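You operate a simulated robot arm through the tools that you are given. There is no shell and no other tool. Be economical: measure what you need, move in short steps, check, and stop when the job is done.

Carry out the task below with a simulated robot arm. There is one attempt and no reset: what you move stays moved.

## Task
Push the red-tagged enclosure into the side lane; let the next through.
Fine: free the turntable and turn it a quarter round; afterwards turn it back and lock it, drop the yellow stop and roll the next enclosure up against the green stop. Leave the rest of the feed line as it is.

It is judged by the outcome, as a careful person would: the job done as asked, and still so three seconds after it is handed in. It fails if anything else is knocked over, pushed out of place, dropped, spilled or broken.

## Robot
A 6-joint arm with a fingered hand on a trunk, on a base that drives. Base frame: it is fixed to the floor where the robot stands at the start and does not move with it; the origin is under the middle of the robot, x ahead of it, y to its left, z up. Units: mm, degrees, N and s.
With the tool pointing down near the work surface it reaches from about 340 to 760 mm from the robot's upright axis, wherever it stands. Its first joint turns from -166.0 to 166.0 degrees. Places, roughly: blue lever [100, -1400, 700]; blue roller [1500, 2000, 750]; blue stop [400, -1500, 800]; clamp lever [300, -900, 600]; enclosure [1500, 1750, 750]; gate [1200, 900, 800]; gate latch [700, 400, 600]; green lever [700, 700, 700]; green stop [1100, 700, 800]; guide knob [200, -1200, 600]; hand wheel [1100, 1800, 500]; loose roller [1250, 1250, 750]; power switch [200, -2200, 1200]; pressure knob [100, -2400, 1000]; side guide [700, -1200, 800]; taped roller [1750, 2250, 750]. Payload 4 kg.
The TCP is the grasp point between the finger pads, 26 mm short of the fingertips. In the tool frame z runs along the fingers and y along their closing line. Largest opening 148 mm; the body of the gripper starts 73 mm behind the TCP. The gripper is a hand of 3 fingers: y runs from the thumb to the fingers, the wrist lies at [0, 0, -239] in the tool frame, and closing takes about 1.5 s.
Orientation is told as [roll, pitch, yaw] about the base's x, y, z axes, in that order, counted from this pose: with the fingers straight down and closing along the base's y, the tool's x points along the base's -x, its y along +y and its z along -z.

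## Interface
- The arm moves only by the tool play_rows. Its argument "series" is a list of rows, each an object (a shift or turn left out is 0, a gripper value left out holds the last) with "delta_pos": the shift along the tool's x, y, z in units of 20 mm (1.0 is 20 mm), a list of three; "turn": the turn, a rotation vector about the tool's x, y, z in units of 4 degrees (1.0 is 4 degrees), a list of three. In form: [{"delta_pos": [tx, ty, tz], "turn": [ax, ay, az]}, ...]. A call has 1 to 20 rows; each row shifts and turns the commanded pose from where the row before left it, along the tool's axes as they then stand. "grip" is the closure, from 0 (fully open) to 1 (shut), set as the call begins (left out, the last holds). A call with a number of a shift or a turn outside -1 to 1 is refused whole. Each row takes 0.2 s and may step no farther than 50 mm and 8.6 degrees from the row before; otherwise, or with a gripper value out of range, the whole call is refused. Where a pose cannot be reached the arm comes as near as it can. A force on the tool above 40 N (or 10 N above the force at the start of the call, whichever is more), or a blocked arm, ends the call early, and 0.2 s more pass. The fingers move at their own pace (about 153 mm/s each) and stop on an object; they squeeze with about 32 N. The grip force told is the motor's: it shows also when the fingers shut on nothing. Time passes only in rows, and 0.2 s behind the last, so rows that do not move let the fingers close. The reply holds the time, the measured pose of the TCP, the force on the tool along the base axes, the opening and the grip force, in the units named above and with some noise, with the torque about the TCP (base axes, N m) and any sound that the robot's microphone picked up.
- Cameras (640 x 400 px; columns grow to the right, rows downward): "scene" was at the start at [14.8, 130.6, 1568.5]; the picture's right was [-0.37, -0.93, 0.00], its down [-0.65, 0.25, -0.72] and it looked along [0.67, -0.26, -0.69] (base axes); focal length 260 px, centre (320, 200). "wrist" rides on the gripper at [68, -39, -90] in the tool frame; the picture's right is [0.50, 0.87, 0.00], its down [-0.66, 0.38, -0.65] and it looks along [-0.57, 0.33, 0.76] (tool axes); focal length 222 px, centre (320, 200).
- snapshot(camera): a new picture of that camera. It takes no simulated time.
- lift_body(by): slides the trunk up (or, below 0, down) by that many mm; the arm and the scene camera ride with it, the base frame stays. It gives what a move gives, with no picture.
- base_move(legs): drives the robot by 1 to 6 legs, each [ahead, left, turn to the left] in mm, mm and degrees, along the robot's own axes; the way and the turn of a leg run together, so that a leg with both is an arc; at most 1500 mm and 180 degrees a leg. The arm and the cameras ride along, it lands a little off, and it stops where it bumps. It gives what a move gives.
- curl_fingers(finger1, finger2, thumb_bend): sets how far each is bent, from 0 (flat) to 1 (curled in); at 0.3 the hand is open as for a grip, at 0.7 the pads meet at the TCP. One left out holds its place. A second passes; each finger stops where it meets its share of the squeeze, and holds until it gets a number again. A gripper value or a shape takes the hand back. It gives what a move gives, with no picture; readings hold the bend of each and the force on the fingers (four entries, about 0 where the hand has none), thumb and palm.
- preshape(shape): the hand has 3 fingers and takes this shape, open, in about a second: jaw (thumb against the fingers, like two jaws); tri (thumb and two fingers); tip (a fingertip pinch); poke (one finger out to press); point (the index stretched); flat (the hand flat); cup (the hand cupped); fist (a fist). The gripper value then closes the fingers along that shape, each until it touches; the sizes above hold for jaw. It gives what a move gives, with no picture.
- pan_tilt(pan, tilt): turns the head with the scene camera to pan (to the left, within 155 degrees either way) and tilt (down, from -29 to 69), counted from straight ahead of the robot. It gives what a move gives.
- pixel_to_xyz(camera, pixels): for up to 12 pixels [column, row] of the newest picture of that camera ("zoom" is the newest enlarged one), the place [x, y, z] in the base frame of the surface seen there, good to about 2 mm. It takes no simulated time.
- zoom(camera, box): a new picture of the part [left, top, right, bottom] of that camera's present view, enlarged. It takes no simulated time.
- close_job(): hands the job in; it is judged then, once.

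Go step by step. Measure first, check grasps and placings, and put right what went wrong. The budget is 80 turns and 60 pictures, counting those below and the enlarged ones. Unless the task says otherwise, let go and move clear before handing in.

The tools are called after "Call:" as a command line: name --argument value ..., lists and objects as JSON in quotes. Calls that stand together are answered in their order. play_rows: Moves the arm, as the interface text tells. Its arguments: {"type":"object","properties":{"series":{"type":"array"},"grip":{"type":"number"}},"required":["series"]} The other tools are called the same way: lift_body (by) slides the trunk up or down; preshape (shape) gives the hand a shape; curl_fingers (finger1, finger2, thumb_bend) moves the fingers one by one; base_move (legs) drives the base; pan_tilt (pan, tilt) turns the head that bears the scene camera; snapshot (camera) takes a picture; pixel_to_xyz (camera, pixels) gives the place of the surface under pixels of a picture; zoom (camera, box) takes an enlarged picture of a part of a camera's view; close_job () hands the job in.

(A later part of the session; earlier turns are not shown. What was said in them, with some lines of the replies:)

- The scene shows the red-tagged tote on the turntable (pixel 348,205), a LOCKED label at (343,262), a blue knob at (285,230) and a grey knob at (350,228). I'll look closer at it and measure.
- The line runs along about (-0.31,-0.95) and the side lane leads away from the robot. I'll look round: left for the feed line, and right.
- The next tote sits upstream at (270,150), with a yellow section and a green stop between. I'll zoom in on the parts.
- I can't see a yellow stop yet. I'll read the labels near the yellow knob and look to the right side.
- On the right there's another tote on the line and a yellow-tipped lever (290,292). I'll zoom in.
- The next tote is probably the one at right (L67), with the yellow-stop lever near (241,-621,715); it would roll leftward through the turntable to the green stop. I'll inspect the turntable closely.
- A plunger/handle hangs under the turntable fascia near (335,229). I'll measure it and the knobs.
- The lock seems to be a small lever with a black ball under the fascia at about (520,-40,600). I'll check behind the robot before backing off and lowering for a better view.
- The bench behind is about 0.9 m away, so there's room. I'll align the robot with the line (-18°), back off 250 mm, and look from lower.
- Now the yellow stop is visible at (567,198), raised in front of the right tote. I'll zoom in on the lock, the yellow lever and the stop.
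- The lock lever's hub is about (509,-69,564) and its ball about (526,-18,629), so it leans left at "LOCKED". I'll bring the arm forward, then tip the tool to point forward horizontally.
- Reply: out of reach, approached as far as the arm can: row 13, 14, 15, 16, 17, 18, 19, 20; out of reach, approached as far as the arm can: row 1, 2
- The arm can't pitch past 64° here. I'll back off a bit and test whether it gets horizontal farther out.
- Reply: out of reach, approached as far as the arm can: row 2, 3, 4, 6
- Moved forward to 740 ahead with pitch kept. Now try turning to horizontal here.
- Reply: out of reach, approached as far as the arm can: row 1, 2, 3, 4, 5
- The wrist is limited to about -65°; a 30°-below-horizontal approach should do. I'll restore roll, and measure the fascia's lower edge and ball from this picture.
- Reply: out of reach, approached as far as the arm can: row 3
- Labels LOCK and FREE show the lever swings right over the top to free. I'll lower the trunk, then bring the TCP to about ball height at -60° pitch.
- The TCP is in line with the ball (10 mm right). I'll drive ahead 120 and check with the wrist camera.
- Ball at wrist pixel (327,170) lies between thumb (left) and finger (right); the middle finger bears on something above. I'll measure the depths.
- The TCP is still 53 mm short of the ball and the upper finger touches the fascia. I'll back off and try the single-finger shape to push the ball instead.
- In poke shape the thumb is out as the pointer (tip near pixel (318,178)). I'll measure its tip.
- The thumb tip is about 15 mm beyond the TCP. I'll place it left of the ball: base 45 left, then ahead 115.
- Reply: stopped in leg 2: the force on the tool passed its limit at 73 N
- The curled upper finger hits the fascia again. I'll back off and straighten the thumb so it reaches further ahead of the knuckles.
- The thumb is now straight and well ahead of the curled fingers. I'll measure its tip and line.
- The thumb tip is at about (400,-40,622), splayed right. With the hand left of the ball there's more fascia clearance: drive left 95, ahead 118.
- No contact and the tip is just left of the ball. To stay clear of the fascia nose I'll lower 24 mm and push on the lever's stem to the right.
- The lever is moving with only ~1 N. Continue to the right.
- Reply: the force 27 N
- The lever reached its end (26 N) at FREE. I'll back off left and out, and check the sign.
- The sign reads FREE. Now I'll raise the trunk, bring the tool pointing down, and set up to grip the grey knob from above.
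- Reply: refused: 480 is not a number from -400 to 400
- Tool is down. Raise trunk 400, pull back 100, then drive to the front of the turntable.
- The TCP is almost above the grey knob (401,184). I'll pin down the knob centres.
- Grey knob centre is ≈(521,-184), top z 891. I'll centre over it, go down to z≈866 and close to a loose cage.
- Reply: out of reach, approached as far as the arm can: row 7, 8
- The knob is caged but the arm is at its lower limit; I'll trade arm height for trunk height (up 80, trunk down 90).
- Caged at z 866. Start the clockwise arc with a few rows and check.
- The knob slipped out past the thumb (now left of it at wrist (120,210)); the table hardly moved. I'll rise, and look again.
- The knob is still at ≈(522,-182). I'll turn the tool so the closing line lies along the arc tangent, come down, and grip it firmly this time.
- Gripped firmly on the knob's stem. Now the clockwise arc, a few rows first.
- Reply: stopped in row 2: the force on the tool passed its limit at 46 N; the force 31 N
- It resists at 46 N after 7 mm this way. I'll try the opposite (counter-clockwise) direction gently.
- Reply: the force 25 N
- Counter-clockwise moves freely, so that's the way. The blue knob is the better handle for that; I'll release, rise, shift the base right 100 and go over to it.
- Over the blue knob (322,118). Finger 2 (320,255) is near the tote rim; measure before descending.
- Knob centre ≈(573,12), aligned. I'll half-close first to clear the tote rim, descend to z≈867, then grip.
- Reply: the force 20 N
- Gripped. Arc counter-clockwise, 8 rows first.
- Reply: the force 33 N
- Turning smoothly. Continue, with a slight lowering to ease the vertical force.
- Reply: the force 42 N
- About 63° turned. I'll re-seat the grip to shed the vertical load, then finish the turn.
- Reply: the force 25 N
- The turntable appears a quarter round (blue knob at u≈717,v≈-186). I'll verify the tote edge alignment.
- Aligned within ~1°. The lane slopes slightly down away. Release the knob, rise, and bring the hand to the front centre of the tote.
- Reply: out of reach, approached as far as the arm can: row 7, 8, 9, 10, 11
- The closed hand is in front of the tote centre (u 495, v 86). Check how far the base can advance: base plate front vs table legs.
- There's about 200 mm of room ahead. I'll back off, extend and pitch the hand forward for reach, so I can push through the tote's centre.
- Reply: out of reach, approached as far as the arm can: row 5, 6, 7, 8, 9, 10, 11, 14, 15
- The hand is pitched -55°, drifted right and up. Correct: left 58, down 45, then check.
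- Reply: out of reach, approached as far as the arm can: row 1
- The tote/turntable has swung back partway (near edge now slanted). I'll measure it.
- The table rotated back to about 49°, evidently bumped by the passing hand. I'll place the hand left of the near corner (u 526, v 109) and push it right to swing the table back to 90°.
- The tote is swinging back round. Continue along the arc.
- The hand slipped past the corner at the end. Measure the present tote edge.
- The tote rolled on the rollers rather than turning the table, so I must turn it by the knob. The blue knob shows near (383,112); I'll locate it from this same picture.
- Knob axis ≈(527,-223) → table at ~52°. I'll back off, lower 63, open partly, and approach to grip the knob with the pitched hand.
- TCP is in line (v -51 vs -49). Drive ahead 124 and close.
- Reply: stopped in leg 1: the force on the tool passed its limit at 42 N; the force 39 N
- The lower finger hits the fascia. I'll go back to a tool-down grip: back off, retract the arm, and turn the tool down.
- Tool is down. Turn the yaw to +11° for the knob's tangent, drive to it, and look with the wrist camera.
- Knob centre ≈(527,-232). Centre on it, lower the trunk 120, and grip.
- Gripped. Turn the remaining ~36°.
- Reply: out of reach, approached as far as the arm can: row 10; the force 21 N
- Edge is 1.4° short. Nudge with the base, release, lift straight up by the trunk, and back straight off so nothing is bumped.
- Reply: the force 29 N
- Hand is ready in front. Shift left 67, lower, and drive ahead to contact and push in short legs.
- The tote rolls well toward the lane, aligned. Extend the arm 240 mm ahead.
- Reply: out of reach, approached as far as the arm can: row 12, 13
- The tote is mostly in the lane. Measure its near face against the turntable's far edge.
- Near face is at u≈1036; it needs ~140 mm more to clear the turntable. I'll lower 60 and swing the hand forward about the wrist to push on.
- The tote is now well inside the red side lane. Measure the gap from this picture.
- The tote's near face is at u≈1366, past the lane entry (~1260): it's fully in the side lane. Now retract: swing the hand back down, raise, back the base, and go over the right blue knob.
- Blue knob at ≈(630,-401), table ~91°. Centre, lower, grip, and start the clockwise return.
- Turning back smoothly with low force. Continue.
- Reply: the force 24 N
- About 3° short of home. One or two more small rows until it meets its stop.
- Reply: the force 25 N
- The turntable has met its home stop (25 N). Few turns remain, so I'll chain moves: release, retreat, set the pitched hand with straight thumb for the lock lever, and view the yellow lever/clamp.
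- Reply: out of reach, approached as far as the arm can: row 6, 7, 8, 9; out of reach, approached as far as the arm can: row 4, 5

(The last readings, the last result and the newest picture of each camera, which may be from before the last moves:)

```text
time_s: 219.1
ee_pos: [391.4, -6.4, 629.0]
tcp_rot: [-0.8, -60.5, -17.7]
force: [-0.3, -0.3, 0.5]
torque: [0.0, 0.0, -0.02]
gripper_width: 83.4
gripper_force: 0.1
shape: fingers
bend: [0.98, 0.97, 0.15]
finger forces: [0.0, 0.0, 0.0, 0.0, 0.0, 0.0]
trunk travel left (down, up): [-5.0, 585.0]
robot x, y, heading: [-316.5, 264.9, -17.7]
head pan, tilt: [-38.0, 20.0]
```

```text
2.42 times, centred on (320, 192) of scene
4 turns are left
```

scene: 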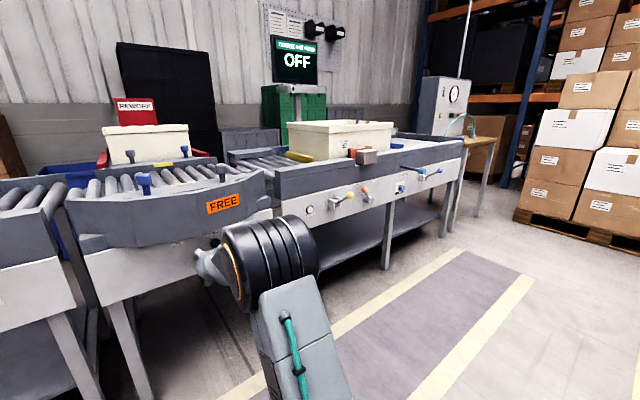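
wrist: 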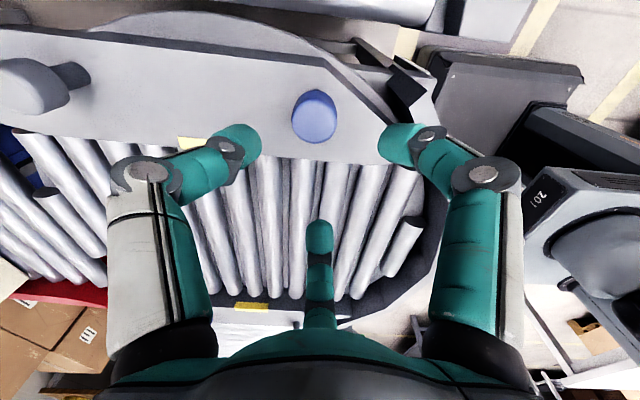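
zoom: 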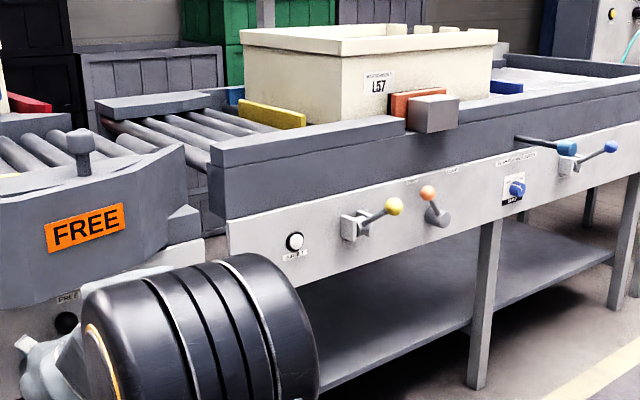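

The clamp lever leans to its FREE side, and the yellow lever sticks out and up. Now I'll chain: thumb under/right of the lock ball, push it left to LOCK, retreat, check the sign, then go before the yellow lever with the tool down.

Call:
play_rows --series '[{"delta_pos": [0.675, 0.42, 0]}, {"delta_pos": [0.675, 0.42, 0]}, {"delta_pos": [0.675, 0.42, 0]}]'

Call:
base_move --legs '[[162, 0, 0]]'

Call:
play_rows --series '[{"delta_pos": [-0.43, 0.5, -0.25]}, {"delta_pos": [-0.43, 0.5, -0.25]}, {"delta_pos": [0, 0.8, 0]}, {"delta_pos": [0, 0.8, 0]}, {"delta_pos": [0, 0.8, 0]}, {"delta_pos": [0, 0.8, 0]}]'

Call:
play_rows --series '[{"delta_pos": [0, -0.7, 0]}, {"delta_pos": [0, -0.3, 0]}]'

Call:
base_move --legs '[[-220, 0, 0]]'

Call:
snapshot --camera "scene"

Call:
play_rows --series '[{"delta_pos": [0.5, 0, -0.86]}, {"delta_pos": [0.5, 0, -0.86]}, {"delta_pos": [0.5, 0, -0.86]}, {"delta_pos": [0.5, 0, -0.86]}, {"delta_pos": [0.5, 0, -0.86]}, {"delta_pos": [0.5, 0, -0.86]}, {"delta_pos": [0.5, 0, -0.86]}, {"delta_pos": [0.5, 0, -0.86]}]'

Call:
preshape --shape "jaw"

Call:
play_rows --series '[{"turn": [0, 1, 0]}, {"turn": [0, 1, 0]}, {"turn": [0, 1, 0]}, {"turn": [0, 1, 0]}, {"turn": [0, 1, 0]}, {"turn": [0, 1, 0]}, {"turn": [0, 1, 0]}, {"turn": [0, 1, 0]}, {"turn": [0, 1, 0]}, {"turn": [0, 1, 0]}, {"turn": [0, 1, 0]}, {"turn": [0, 1, 0]}, {"turn": [0, 1, 0]}, {"turn": [0, 1, 0]}, {"turn": [0, 1, 0]}]' --grip 1

Call:
lift_body --by 210

Call:
base_move --legs '[[0, -719, 0]]'

Call:
pan_tilt --pan -25 --tilt 30

Call:
snapshot --camera "scene"

```text
time_s: 219.9
ee_pos: [382.8, 22.6, 592.7]
tcp_rot: [-0.9, -60.6, -17.8]
force: [0.0, -0.7, 0.5]
torque: [-0.01, 0.01, 0.02]
gripper_width: 83.4
gripper_force: 0.1
shape: fingers
bend: [0.98, 0.97, 0.15]
finger forces: [0.0, 0.1, 0.0, 0.0, 0.0, 0.0]
trunk travel left (down, up): [-5.0, 585.0]
robot x, y, heading: [-309.1, 266.6, -18.0]
head pan, tilt: [-38.0, 20.0]
```

```text
time_s: 221.4
ee_pos: [535.9, -27.1, 592.2]
tcp_rot: [-0.7, -60.6, -17.9]
force: [-2.1, 0.4, -3.0]
torque: [0.27, -0.13, -0.2]
gripper_width: 83.7
gripper_force: 2.3
shape: fingers
bend: [0.98, 0.97, 0.15]
finger forces: [0.0, 0.1, 0.1, 0.0, 4.0, 0.0]
trunk travel left (down, up): [-5.0, 585.0]
robot x, y, heading: [-154.7, 221.7, -18.2]
head pan, tilt: [-38.0, 20.0]
```

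```text
time_s: 222.8
ee_pos: [563.6, 51.0, 611.3]
tcp_rot: [-0.9, -60.6, -17.9]
force: [-0.7, -4.0, 1.3]
torque: [-0.01, 0.04, 0.0]
gripper_width: 85.5
gripper_force: 1.1
shape: fingers
bend: [0.98, 0.97, 0.14]
finger forces: [0.1, 0.0, 0.0, 0.0, 2.7, 0.0]
trunk travel left (down, up): [-5.0, 585.0]
robot x, y, heading: [-156.9, 218.3, -18.2]
head pan, tilt: [-38.0, 20.0]
```

```text
time_s: 223.4
ee_pos: [555.0, 32.4, 611.3]
tcp_rot: [-0.9, -60.6, -17.8]
force: [-0.1, -0.1, 0.4]
torque: [-0.02, 0.02, 0.0]
gripper_width: 83.5
gripper_force: 0.0
shape: fingers
bend: [0.98, 0.97, 0.15]
finger forces: [0.0, 0.1, 0.0, 0.0, 0.0, 0.1]
trunk travel left (down, up): [-5.0, 585.0]
robot x, y, heading: [-157.4, 217.6, -18.0]
head pan, tilt: [-38.0, 20.0]
```

```text
time_s: 225.0
ee_pos: [352.2, 100.9, 610.6]
tcp_rot: [-0.8, -60.5, -17.6]
force: [0.3, 0.7, 1.1]
torque: [0.02, 0.02, -0.03]
gripper_width: 83.6
gripper_force: 0.1
shape: fingers
bend: [0.98, 0.97, 0.15]
finger forces: [0.1, 0.1, 0.0, 0.0, 0.1, 0.0]
trunk travel left (down, up): [-5.0, 585.0]
robot x, y, heading: [-358.5, 284.4, -17.8]
head pan, tilt: [-38.0, 20.0]
```

```text
5 pictures are left
```

scene: 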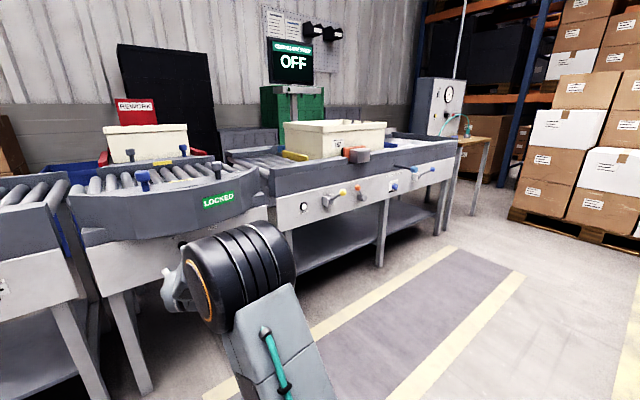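

```text
time_s: 226.8
ee_pos: [199.4, 149.5, 610.3]
tcp_rot: [-0.8, -60.6, -17.6]
force: [0.6, -0.5, -0.1]
torque: [-0.02, -0.04, -0.01]
gripper_width: 83.8
gripper_force: 0.0
shape: fingers
bend: [0.98, 0.97, 0.15]
finger forces: [0.0, 0.0, 0.0, 0.0, 0.1, 0.0]
trunk travel left (down, up): [-5.0, 585.0]
robot x, y, heading: [-358.7, 282.5, -17.8]
head pan, tilt: [-38.0, 20.0]
```

```text
time_s: 227.7
ee_pos: [201.4, 150.2, 611.4]
tcp_rot: [-0.8, -60.5, -17.6]
force: [-0.4, -0.7, 0.6]
torque: [-0.03, -0.02, 0.01]
gripper_width: 148.1
gripper_force: 0.0
shape: jaw
bend: [0.3, 0.3, 0.3]
finger forces: [0.0, 0.0, 0.0, 0.0, 0.0, 0.0]
trunk travel left (down, up): [-5.0, 585.0]
robot x, y, heading: [-361.4, 282.7, -17.9]
head pan, tilt: [-38.0, 20.0]
```

```text
time_s: 230.9
ee_pos: [198.4, 177.9, 539.5]
tcp_rot: [5.6, -24.6, -16.8]
force: [0.1, -0.1, 0.2]
torque: [-0.02, -0.02, 0.01]
gripper_width: 0.1
gripper_force: 32.0
shape: jaw
bend: [0.7, 0.7, 0.7]
finger forces: [0.0, 0.1, 0.1, 0.1, 0.0, 0.0]
out of reach, approached as far as the arm can: row 3, 4, 5, 6, 7, 8, 9, 10, 11, 12
trunk travel left (down, up): [-5.0, 585.0]
robot x, y, heading: [-356.5, 284.8, -18.0]
head pan, tilt: [-38.0, 20.0]
```

```text
time_s: 233.2
ee_pos: [197.0, 177.6, 748.3]
tcp_rot: [5.7, -24.5, -16.8]
force: [-0.4, 0.4, -0.5]
torque: [-0.01, -0.04, 0.02]
gripper_width: 0.0
gripper_force: 32.0
shape: jaw
bend: [0.7, 0.7, 0.7]
finger forces: [0.0, 0.0, 0.0, 0.0, 0.0, 0.1]
trunk travel left (down, up): [-215.0, 375.0]
robot x, y, heading: [-358.0, 283.7, -17.8]
head pan, tilt: [-38.0, 20.0]
```

```text
time_s: 237.1
ee_pos: [-28.0, -515.3, 748.0]
tcp_rot: [5.7, -24.7, -17.3]
force: [0.0, 0.6, -0.1]
torque: [-0.01, 0.0, 0.0]
gripper_width: 0.0
gripper_force: 32.0
shape: jaw
bend: [0.7, 0.7, 0.7]
finger forces: [0.1, 0.0, 0.1, 0.0, 0.0, 0.0]
trunk travel left (down, up): [-215.0, 375.0]
robot x, y, heading: [-585.5, -404.0, -18.5]
head pan, tilt: [-38.0, 20.0]
```

```text
time_s: 237.9
ee_pos: [-27.9, -516.3, 749.3]
tcp_rot: [5.7, -24.6, -17.3]
force: [-0.1, -0.4, -0.4]
torque: [-0.03, 0.02, 0.02]
gripper_width: 0.0
gripper_force: 31.4
shape: jaw
bend: [0.7, 0.7, 0.7]
finger forces: [0.0, 0.0, 0.0, 0.1, 0.0, 0.0]
trunk travel left (down, up): [-215.0, 375.0]
robot x, y, heading: [-585.0, -401.7, -18.3]
head pan, tilt: [-25.0, 30.0]
```

```text
4 pictures are left
3 turns are left
```

scene: 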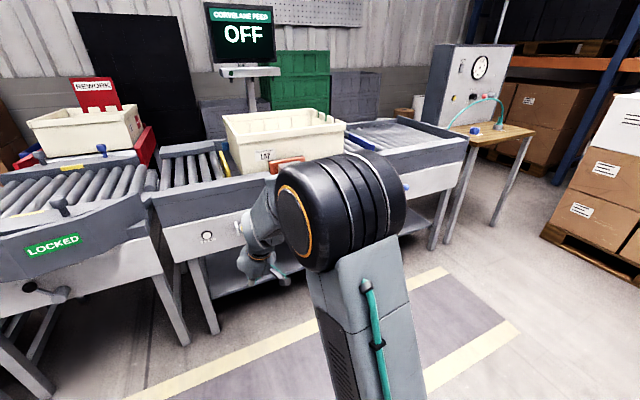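

The sign shows LOCKED. Now, chained: straighten the tool, press the yellow lever down, then go behind the L57 tote, and push it left toward the green stop (the 40 N limit guards each step).

Call:
play_rows --series '[{"delta_pos": [-0.416, 0, -0.909]}, {"delta_pos": [-0.416, 0, -0.909]}, {"delta_pos": [-0.416, 0, -0.909]}, {"delta_pos": [-0.416, 0, -0.909]}, {"delta_pos": [-0.416, 0, -0.909]}, {"turn": [0.23, 1, 0]}, {"turn": [0.23, 1, 0]}, {"turn": [0.23, 1, 0]}, {"turn": [0.23, 1, 0]}, {"turn": [0.23, 1, 0]}, {"turn": [0.23, 1, 0]}]'

Call:
lift_body --by -64

Call:
base_move --legs '[[0, -15, 0.3], [306, 0, 0]]'

Call:
play_rows --series '[{"delta_pos": [0, 0, 0.8]}, {"delta_pos": [0, 0, 0.8]}, {"delta_pos": [0, 0, 0.8]}, {"delta_pos": [0, 0, 0.8]}, {"delta_pos": [0, 0, 0.8]}, {"delta_pos": [0, 0, 0.8]}, {"delta_pos": [0, 0, 0.8]}, {"delta_pos": [0, 0, 0.8]}, {"delta_pos": [0, 0, 0.8]}, {"delta_pos": [0, 0, 0.8]}]'

Call:
play_rows --series '[{"delta_pos": [0, 0, -1]}, {"delta_pos": [0, 0, -1]}, {"delta_pos": [0, 0, -1]}, {"delta_pos": [0, 0, -1]}, {"delta_pos": [0, 0, -1]}, {"delta_pos": [0, 0, -1]}, {"delta_pos": [0, 0, -1]}, {"delta_pos": [0, 0, -1]}]'

Call:
lift_body --by 245

Call:
base_move --legs '[[0, -610, 0]]'

Call:
snapshot --camera "scene"

Call:
play_rows --series '[{"delta_pos": [-1, 0, 0]}, {"delta_pos": [-1, 0, 0]}, {"delta_pos": [-1, 0, 0]}, {"delta_pos": [-0.5, 0, 0]}]'

Call:
base_move --legs '[[285, 0, 0]]'

Call:
lift_body --by -125

Call:
base_move --legs '[[0, 700, 0], [0, 500, 0], [0, 360, 0], [0, 60, 0]]'

Call:
pan_tilt --pan 15 --tilt 45

Call:
snapshot --camera "scene"

```text
time_s: 240.3
ee_pos: [-32.0, -523.2, 848.2]
tcp_rot: [-0.2, -0.6, -16.2]
force: [-0.4, 0.2, -0.3]
torque: [-0.01, 0.0, -0.01]
gripper_width: 0.2
gripper_force: 32.2
shape: jaw
bend: [0.7, 0.7, 0.7]
finger forces: [0.1, 0.0, 0.1, 0.0, 0.1, 0.1]
trunk travel left (down, up): [-215.0, 375.0]
robot x, y, heading: [-583.8, -403.1, -18.2]
head pan, tilt: [-25.0, 30.0]
```

```text
time_s: 241.3
ee_pos: [-31.2, -522.8, 784.4]
tcp_rot: [-0.2, -0.7, -16.3]
force: [-1.1, 0.3, 0.5]
torque: [0.0, 0.0, -0.01]
gripper_width: 0.0
gripper_force: 32.2
shape: jaw
bend: [0.7, 0.7, 0.7]
finger forces: [0.1, 0.0, 0.0, 0.1, 0.0, 0.0]
trunk travel left (down, up): [-151.0, 439.0]
robot x, y, heading: [-585.3, -405.3, -18.4]
head pan, tilt: [-25.0, 30.0]
```

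```text
time_s: 243.7
ee_pos: [251.0, -628.7, 783.6]
tcp_rot: [-0.2, -0.7, -15.9]
force: [-0.2, -0.2, -0.3]
torque: [0.0, 0.01, -0.01]
gripper_width: 0.0
gripper_force: 31.8
shape: jaw
bend: [0.7, 0.7, 0.7]
finger forces: [0.1, 0.1, 0.1, 0.0, 0.1, 0.1]
trunk travel left (down, up): [-151.0, 439.0]
robot x, y, heading: [-304.7, -510.1, -18.1]
head pan, tilt: [-25.0, 30.0]
```

```text
time_s: 245.9
ee_pos: [250.8, -630.6, 623.5]
tcp_rot: [-0.2, -0.5, -16.0]
force: [-0.1, -0.1, -0.8]
torque: [-0.01, -0.03, -0.01]
gripper_width: 0.0
gripper_force: 32.3
shape: jaw
bend: [0.7, 0.7, 0.7]
finger forces: [0.0, 0.0, 0.0, 0.0, 0.1, 0.0]
trunk travel left (down, up): [-151.0, 439.0]
robot x, y, heading: [-303.2, -510.2, -18.3]
head pan, tilt: [-25.0, 30.0]
```

```text
time_s: 247.7
ee_pos: [250.1, -629.0, 785.6]
tcp_rot: [-0.2, -0.5, -16.0]
force: [1.4, 0.0, -0.4]
torque: [0.02, 0.02, -0.01]
gripper_width: 0.1
gripper_force: 32.3
shape: jaw
bend: [0.7, 0.7, 0.7]
finger forces: [0.0, 0.0, 0.0, 0.0, 0.1, 0.0]
trunk travel left (down, up): [-151.0, 439.0]
robot x, y, heading: [-303.0, -508.3, -17.8]
head pan, tilt: [-25.0, 30.0]
```

```text
time_s: 250.3
ee_pos: [250.1, -629.9, 1028.3]
tcp_rot: [-0.2, -0.7, -16.0]
force: [0.6, 0.5, -0.5]
torque: [0.0, 0.01, 0.02]
gripper_width: 0.0
gripper_force: 32.0
shape: jaw
bend: [0.7, 0.7, 0.7]
finger forces: [0.0, 0.1, 0.0, 0.0, 0.0, 0.1]
trunk travel left (down, up): [-396.0, 194.0]
robot x, y, heading: [-306.8, -512.5, -18.1]
head pan, tilt: [-25.0, 30.0]
```

```text
time_s: 253.7
ee_pos: [60.2, -1208.6, 1028.6]
tcp_rot: [-0.2, -0.6, -16.2]
force: [-0.1, 1.2, -0.5]
torque: [0.04, -0.02, -0.05]
gripper_width: 0.0
gripper_force: 32.1
shape: jaw
bend: [0.7, 0.7, 0.7]
finger forces: [0.0, 0.0, 0.1, 0.0, 0.0, 0.0]
trunk travel left (down, up): [-396.0, 194.0]
robot x, y, heading: [-494.7, -1089.2, -18.4]
head pan, tilt: [-25.0, 30.0]
```

```text
3 pictures are left
```

scene: 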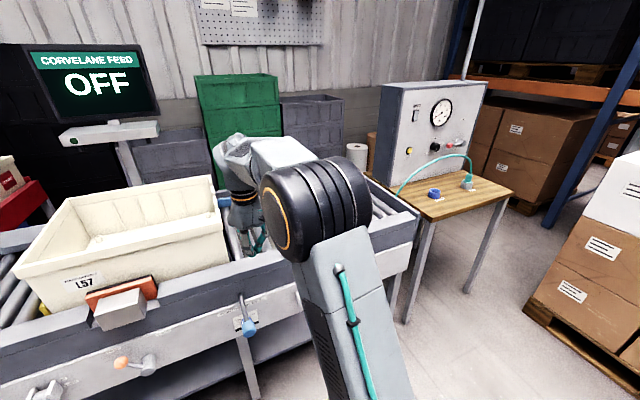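

```text
time_s: 254.7
ee_pos: [128.3, -1227.6, 1029.3]
tcp_rot: [-0.1, -0.6, -16.1]
force: [-0.7, 0.3, -0.3]
torque: [0.0, 0.01, 0.02]
gripper_width: 0.0
gripper_force: 31.7
shape: jaw
bend: [0.7, 0.7, 0.7]
finger forces: [0.0, 0.0, 0.0, 0.0, 0.0, 0.0]
trunk travel left (down, up): [-396.0, 194.0]
robot x, y, heading: [-496.7, -1090.9, -18.0]
head pan, tilt: [-25.0, 30.0]
```

```text
time_s: 256.7
ee_pos: [398.3, -1318.1, 1030.0]
tcp_rot: [-0.2, -0.8, -16.1]
force: [-0.4, 0.1, 0.4]
torque: [0.03, 0.03, 0.0]
gripper_width: 0.2
gripper_force: 32.2
shape: jaw
bend: [0.7, 0.7, 0.7]
finger forces: [0.0, 0.0, 0.0, 0.0, 0.1, 0.0]
trunk travel left (down, up): [-396.0, 194.0]
robot x, y, heading: [-225.6, -1179.0, -18.4]
head pan, tilt: [-25.0, 30.0]
```

```text
time_s: 258.2
ee_pos: [398.1, -1317.7, 904.5]
tcp_rot: [-0.2, -0.6, -16.1]
force: [0.4, 0.6, -0.1]
torque: [0.0, -0.04, -0.01]
gripper_width: 0.1
gripper_force: 32.0
shape: jaw
bend: [0.7, 0.7, 0.7]
finger forces: [0.0, 0.1, 0.0, 0.0, 0.0, 0.0]
trunk travel left (down, up): [-271.0, 319.0]
robot x, y, heading: [-223.8, -1180.6, -18.1]
head pan, tilt: [-25.0, 30.0]
```

```text
time_s: 264.1
ee_pos: [748.5, -262.6, 904.6]
tcp_rot: [-0.2, -0.7, -16.4]
force: [-0.5, -0.4, 0.5]
torque: [0.03, -0.01, 0.03]
gripper_width: 0.2
gripper_force: 32.3
shape: jaw
bend: [0.7, 0.7, 0.7]
finger forces: [0.0, 0.1, 0.0, 0.0, 0.0, 0.0]
trunk travel left (down, up): [-271.0, 319.0]
robot x, y, heading: [125.9, -122.7, -18.3]
head pan, tilt: [-25.0, 30.0]
stopped in leg 2: the robot was blocked; the commanded pose is now the measured one
```

```text
time_s: 265.2
ee_pos: [747.1, -261.7, 905.4]
tcp_rot: [-0.2, -0.5, -16.4]
force: [-0.3, 0.0, -0.4]
torque: [0.03, 0.01, 0.03]
gripper_width: 0.0
gripper_force: 31.6
shape: jaw
bend: [0.7, 0.7, 0.7]
finger forces: [0.1, 0.0, 0.0, 0.1, 0.1, 0.0]
trunk travel left (down, up): [-271.0, 319.0]
robot x, y, heading: [126.8, -122.3, -18.4]
head pan, tilt: [15.0, 45.0]
```

```text
2 pictures are left
2 turns are left
```

scene: 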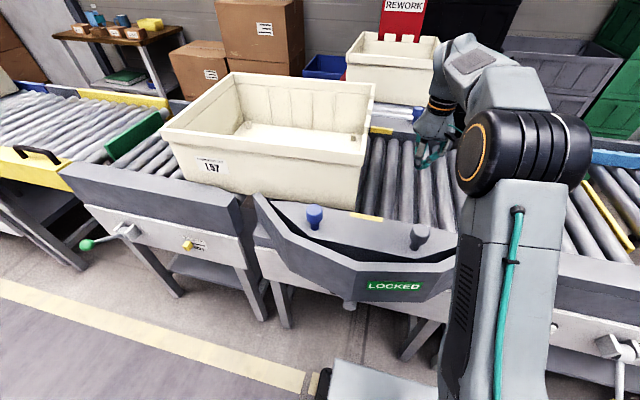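

The yellow stop is down, the turntable locked, and L57 has rolled across to about v 90–570 (rim corners at (163,130) and (360,158)); the base got blocked midway. I'll back off 97, extend the arm, and continue pushing left to the green stop, then look.

Call:
base_move --legs '[[-97, 0, 0]]'

Call:
play_rows --series '[{"delta_pos": [-1, 0, 0]}, {"delta_pos": [-1, 0, 0]}, {"delta_pos": [-1, 0, 0]}, {"delta_pos": [-0.2, 0, 0]}]'

Call:
base_move --legs '[[0, 300, 0], [0, 140, 0], [0, 80, 0]]'

Call:
play_rows --series '[{"delta_pos": [0, 0.8, 0]}, {"delta_pos": [0, 0.8, 0]}, {"delta_pos": [0, 0.8, 0]}, {"delta_pos": [0, 0.8, 0]}, {"delta_pos": [0, 0.8, 0]}, {"delta_pos": [0, 0.8, 0]}]'

Call:
pan_tilt --pan 20 --tilt 45

Call:
snapshot --camera "scene"

Call:
pixel_to_xyz --camera "scene" --pixels '[[160, 140], [200, 140], [240, 140], [280, 140], [320, 140], [360, 140], [200, 110], [260, 110], [320, 110], [160, 110], [120, 140], [120, 110]]'

```text
time_s: 266.3
ee_pos: [657.0, -231.6, 903.7]
tcp_rot: [-0.2, -0.6, -16.3]
force: [-0.3, -0.1, -1.1]
torque: [0.03, 0.01, 0.02]
gripper_width: 0.0
gripper_force: 31.8
shape: jaw
bend: [0.7, 0.7, 0.7]
finger forces: [0.0, 0.1, 0.0, 0.0, 0.0, 0.1]
trunk travel left (down, up): [-271.0, 319.0]
robot x, y, heading: [38.0, -89.4, -18.6]
head pan, tilt: [15.0, 45.0]
```

```text
time_s: 267.3
ee_pos: [716.4, -249.8, 905.6]
tcp_rot: [-0.2, -0.6, -16.4]
force: [1.5, -0.2, 0.8]
torque: [-0.03, -0.01, 0.01]
gripper_width: 0.2
gripper_force: 31.9
shape: jaw
bend: [0.7, 0.7, 0.7]
finger forces: [0.0, 0.0, 0.0, 0.0, 0.0, 0.1]
trunk travel left (down, up): [-271.0, 319.0]
robot x, y, heading: [32.0, -88.7, -18.5]
head pan, tilt: [15.0, 45.0]
```

```text
time_s: 270.8
ee_pos: [866.5, 193.4, 906.6]
tcp_rot: [-0.9, -0.9, -17.2]
force: [-2.1, -3.2, 0.4]
torque: [0.26, -0.2, -0.06]
gripper_width: 0.0
gripper_force: 31.7
shape: jaw
bend: [0.7, 0.7, 0.7]
finger forces: [0.1, 2.1, 0.1, 0.1, 0.0, 1.9]
trunk travel left (down, up): [-271.0, 319.0]
robot x, y, heading: [189.1, 367.3, -18.7]
head pan, tilt: [15.0, 45.0]
stopped in leg 3: the force on the tool passed its limit at 51 N (the readings are from after the stop); the commanded pose is now the measured one
```

```text
time_s: 271.2
ee_pos: [867.8, 192.9, 908.2]
tcp_rot: [-1.4, -1.4, -18.0]
force: [-5.7, -13.5, 2.2]
torque: [1.15, -0.53, -0.09]
gripper_width: 0.0
gripper_force: 32.4
shape: jaw
bend: [0.7, 0.7, 0.7]
finger forces: [3.6, 9.8, 0.0, 0.0, 0.1, 2.0]
trunk travel left (down, up): [-271.0, 319.0]
robot x, y, heading: [182.7, 361.8, -18.6]
head pan, tilt: [15.0, 45.0]
stopped in row 1: the force on the tool passed its limit at 50 N (the readings are from after the stop); the commanded pose is now the measured one
```

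```text
time_s: 271.9
ee_pos: [868.1, 192.4, 907.3]
tcp_rot: [-1.3, -1.3, -18.0]
force: [-9.3, -25.9, 3.1]
torque: [2.12, -0.74, -0.37]
gripper_width: 0.0
gripper_force: 31.9
shape: jaw
bend: [0.7, 0.7, 0.7]
finger forces: [5.8, 19.9, 0.0, 0.0, 0.0, 2.2]
trunk travel left (down, up): [-271.0, 319.0]
robot x, y, heading: [183.2, 362.5, -18.8]
head pan, tilt: [20.0, 45.0]
```

```text
1 pictures are left
```

scene: 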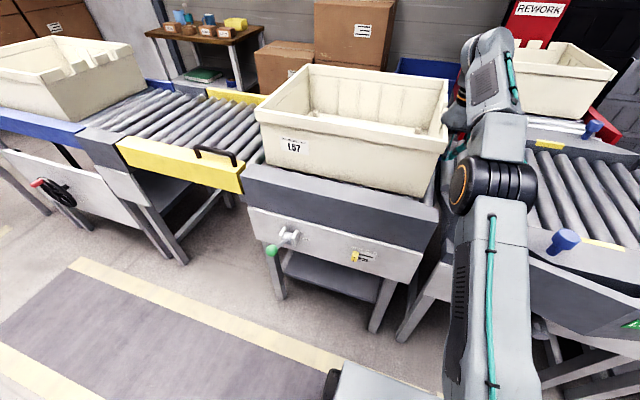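

```text
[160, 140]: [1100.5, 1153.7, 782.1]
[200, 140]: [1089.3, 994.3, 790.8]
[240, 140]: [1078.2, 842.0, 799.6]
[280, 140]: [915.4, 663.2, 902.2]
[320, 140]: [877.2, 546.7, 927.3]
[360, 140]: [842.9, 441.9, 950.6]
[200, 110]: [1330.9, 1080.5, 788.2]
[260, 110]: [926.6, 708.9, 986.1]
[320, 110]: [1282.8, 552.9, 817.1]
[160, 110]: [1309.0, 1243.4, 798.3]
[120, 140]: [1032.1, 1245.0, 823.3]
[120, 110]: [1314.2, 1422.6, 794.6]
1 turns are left
```

L57 now rests against the green stop: its left rim is at v≈960 against the stop at v≈974, it met firm resistance (50 N), and the hand is at the predicted 451. I'll ease the hand off to the right, lift it clear, back away, and hand in.

The red-tagged enclosure is in the side lane, the turntable is back home and locked, the yellow stop is down, and the next enclosure is at the green stop.

Call:
play_rows --series '[{"delta_pos": [0, -1, 0]}, {"delta_pos": [0, -1, 0]}, {"delta_pos": [0, -1, 0]}]'

Call:
lift_body --by 170

Call:
base_move --legs '[[-350, 0, 0]]'

Call:
close_job

```text
time_s: 272.7
ee_pos: [850.8, 141.5, 908.2]
tcp_rot: [-1.4, -1.2, -17.7]
force: [-0.6, 0.5, 0.0]
torque: [-0.02, 0.03, -0.01]
gripper_width: 0.0
gripper_force: 31.7
shape: jaw
bend: [0.7, 0.7, 0.7]
finger forces: [0.0, 0.0, 0.1, 0.1, 0.0, 0.0]
trunk travel left (down, up): [-271.0, 319.0]
robot x, y, heading: [186.7, 360.8, -18.8]
head pan, tilt: [20.0, 45.0]
```

```text
time_s: 274.6
ee_pos: [850.4, 140.8, 1079.6]
tcp_rot: [-1.4, -1.2, -17.8]
force: [-0.6, 0.2, -0.4]
torque: [0.0, 0.02, -0.02]
gripper_width: 0.3
gripper_force: 32.2
shape: jaw
bend: [0.7, 0.7, 0.7]
finger forces: [0.0, 0.0, 0.0, 0.0, 0.1, 0.1]
trunk travel left (down, up): [-441.0, 149.0]
robot x, y, heading: [187.0, 362.3, -18.9]
head pan, tilt: [20.0, 45.0]
```

```text
time_s: 276.9
ee_pos: [518.6, 256.2, 1078.0]
tcp_rot: [-1.4, -1.1, -17.7]
force: [-0.4, -0.4, -0.8]
torque: [0.02, 0.01, 0.02]
gripper_width: 0.0
gripper_force: 32.3
shape: jaw
bend: [0.7, 0.7, 0.7]
finger forces: [0.0, 0.1, 0.0, 0.0, 0.1, 0.0]
trunk travel left (down, up): [-441.0, 149.0]
robot x, y, heading: [-144.4, 476.2, -18.7]
head pan, tilt: [20.0, 45.0]
```

```text
The job is handed in.
```

The job is handed in: the red-tagged enclosure (Q47) is in the side lane, and the next one (L57) has been rolled up against the green stop. The turntable is turned back and its sign reads LOCKED. The yellow stop dropped when I pressed its lever, and L57 rolled over it.

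- **Turntable bump:** while moving the hand I knocked the free turntable back to about 50°. I turned it round to 90° again before pushing Q47 through.
- **Base stop:** the base stopped once, for no clear reason, while pushing L57. I backed off and finished the push from further out.
- **Not checked at the end:** I took no picture after pulling the hand clear. L57's place comes from the picture just before that, when it met firm resistance at the stop.
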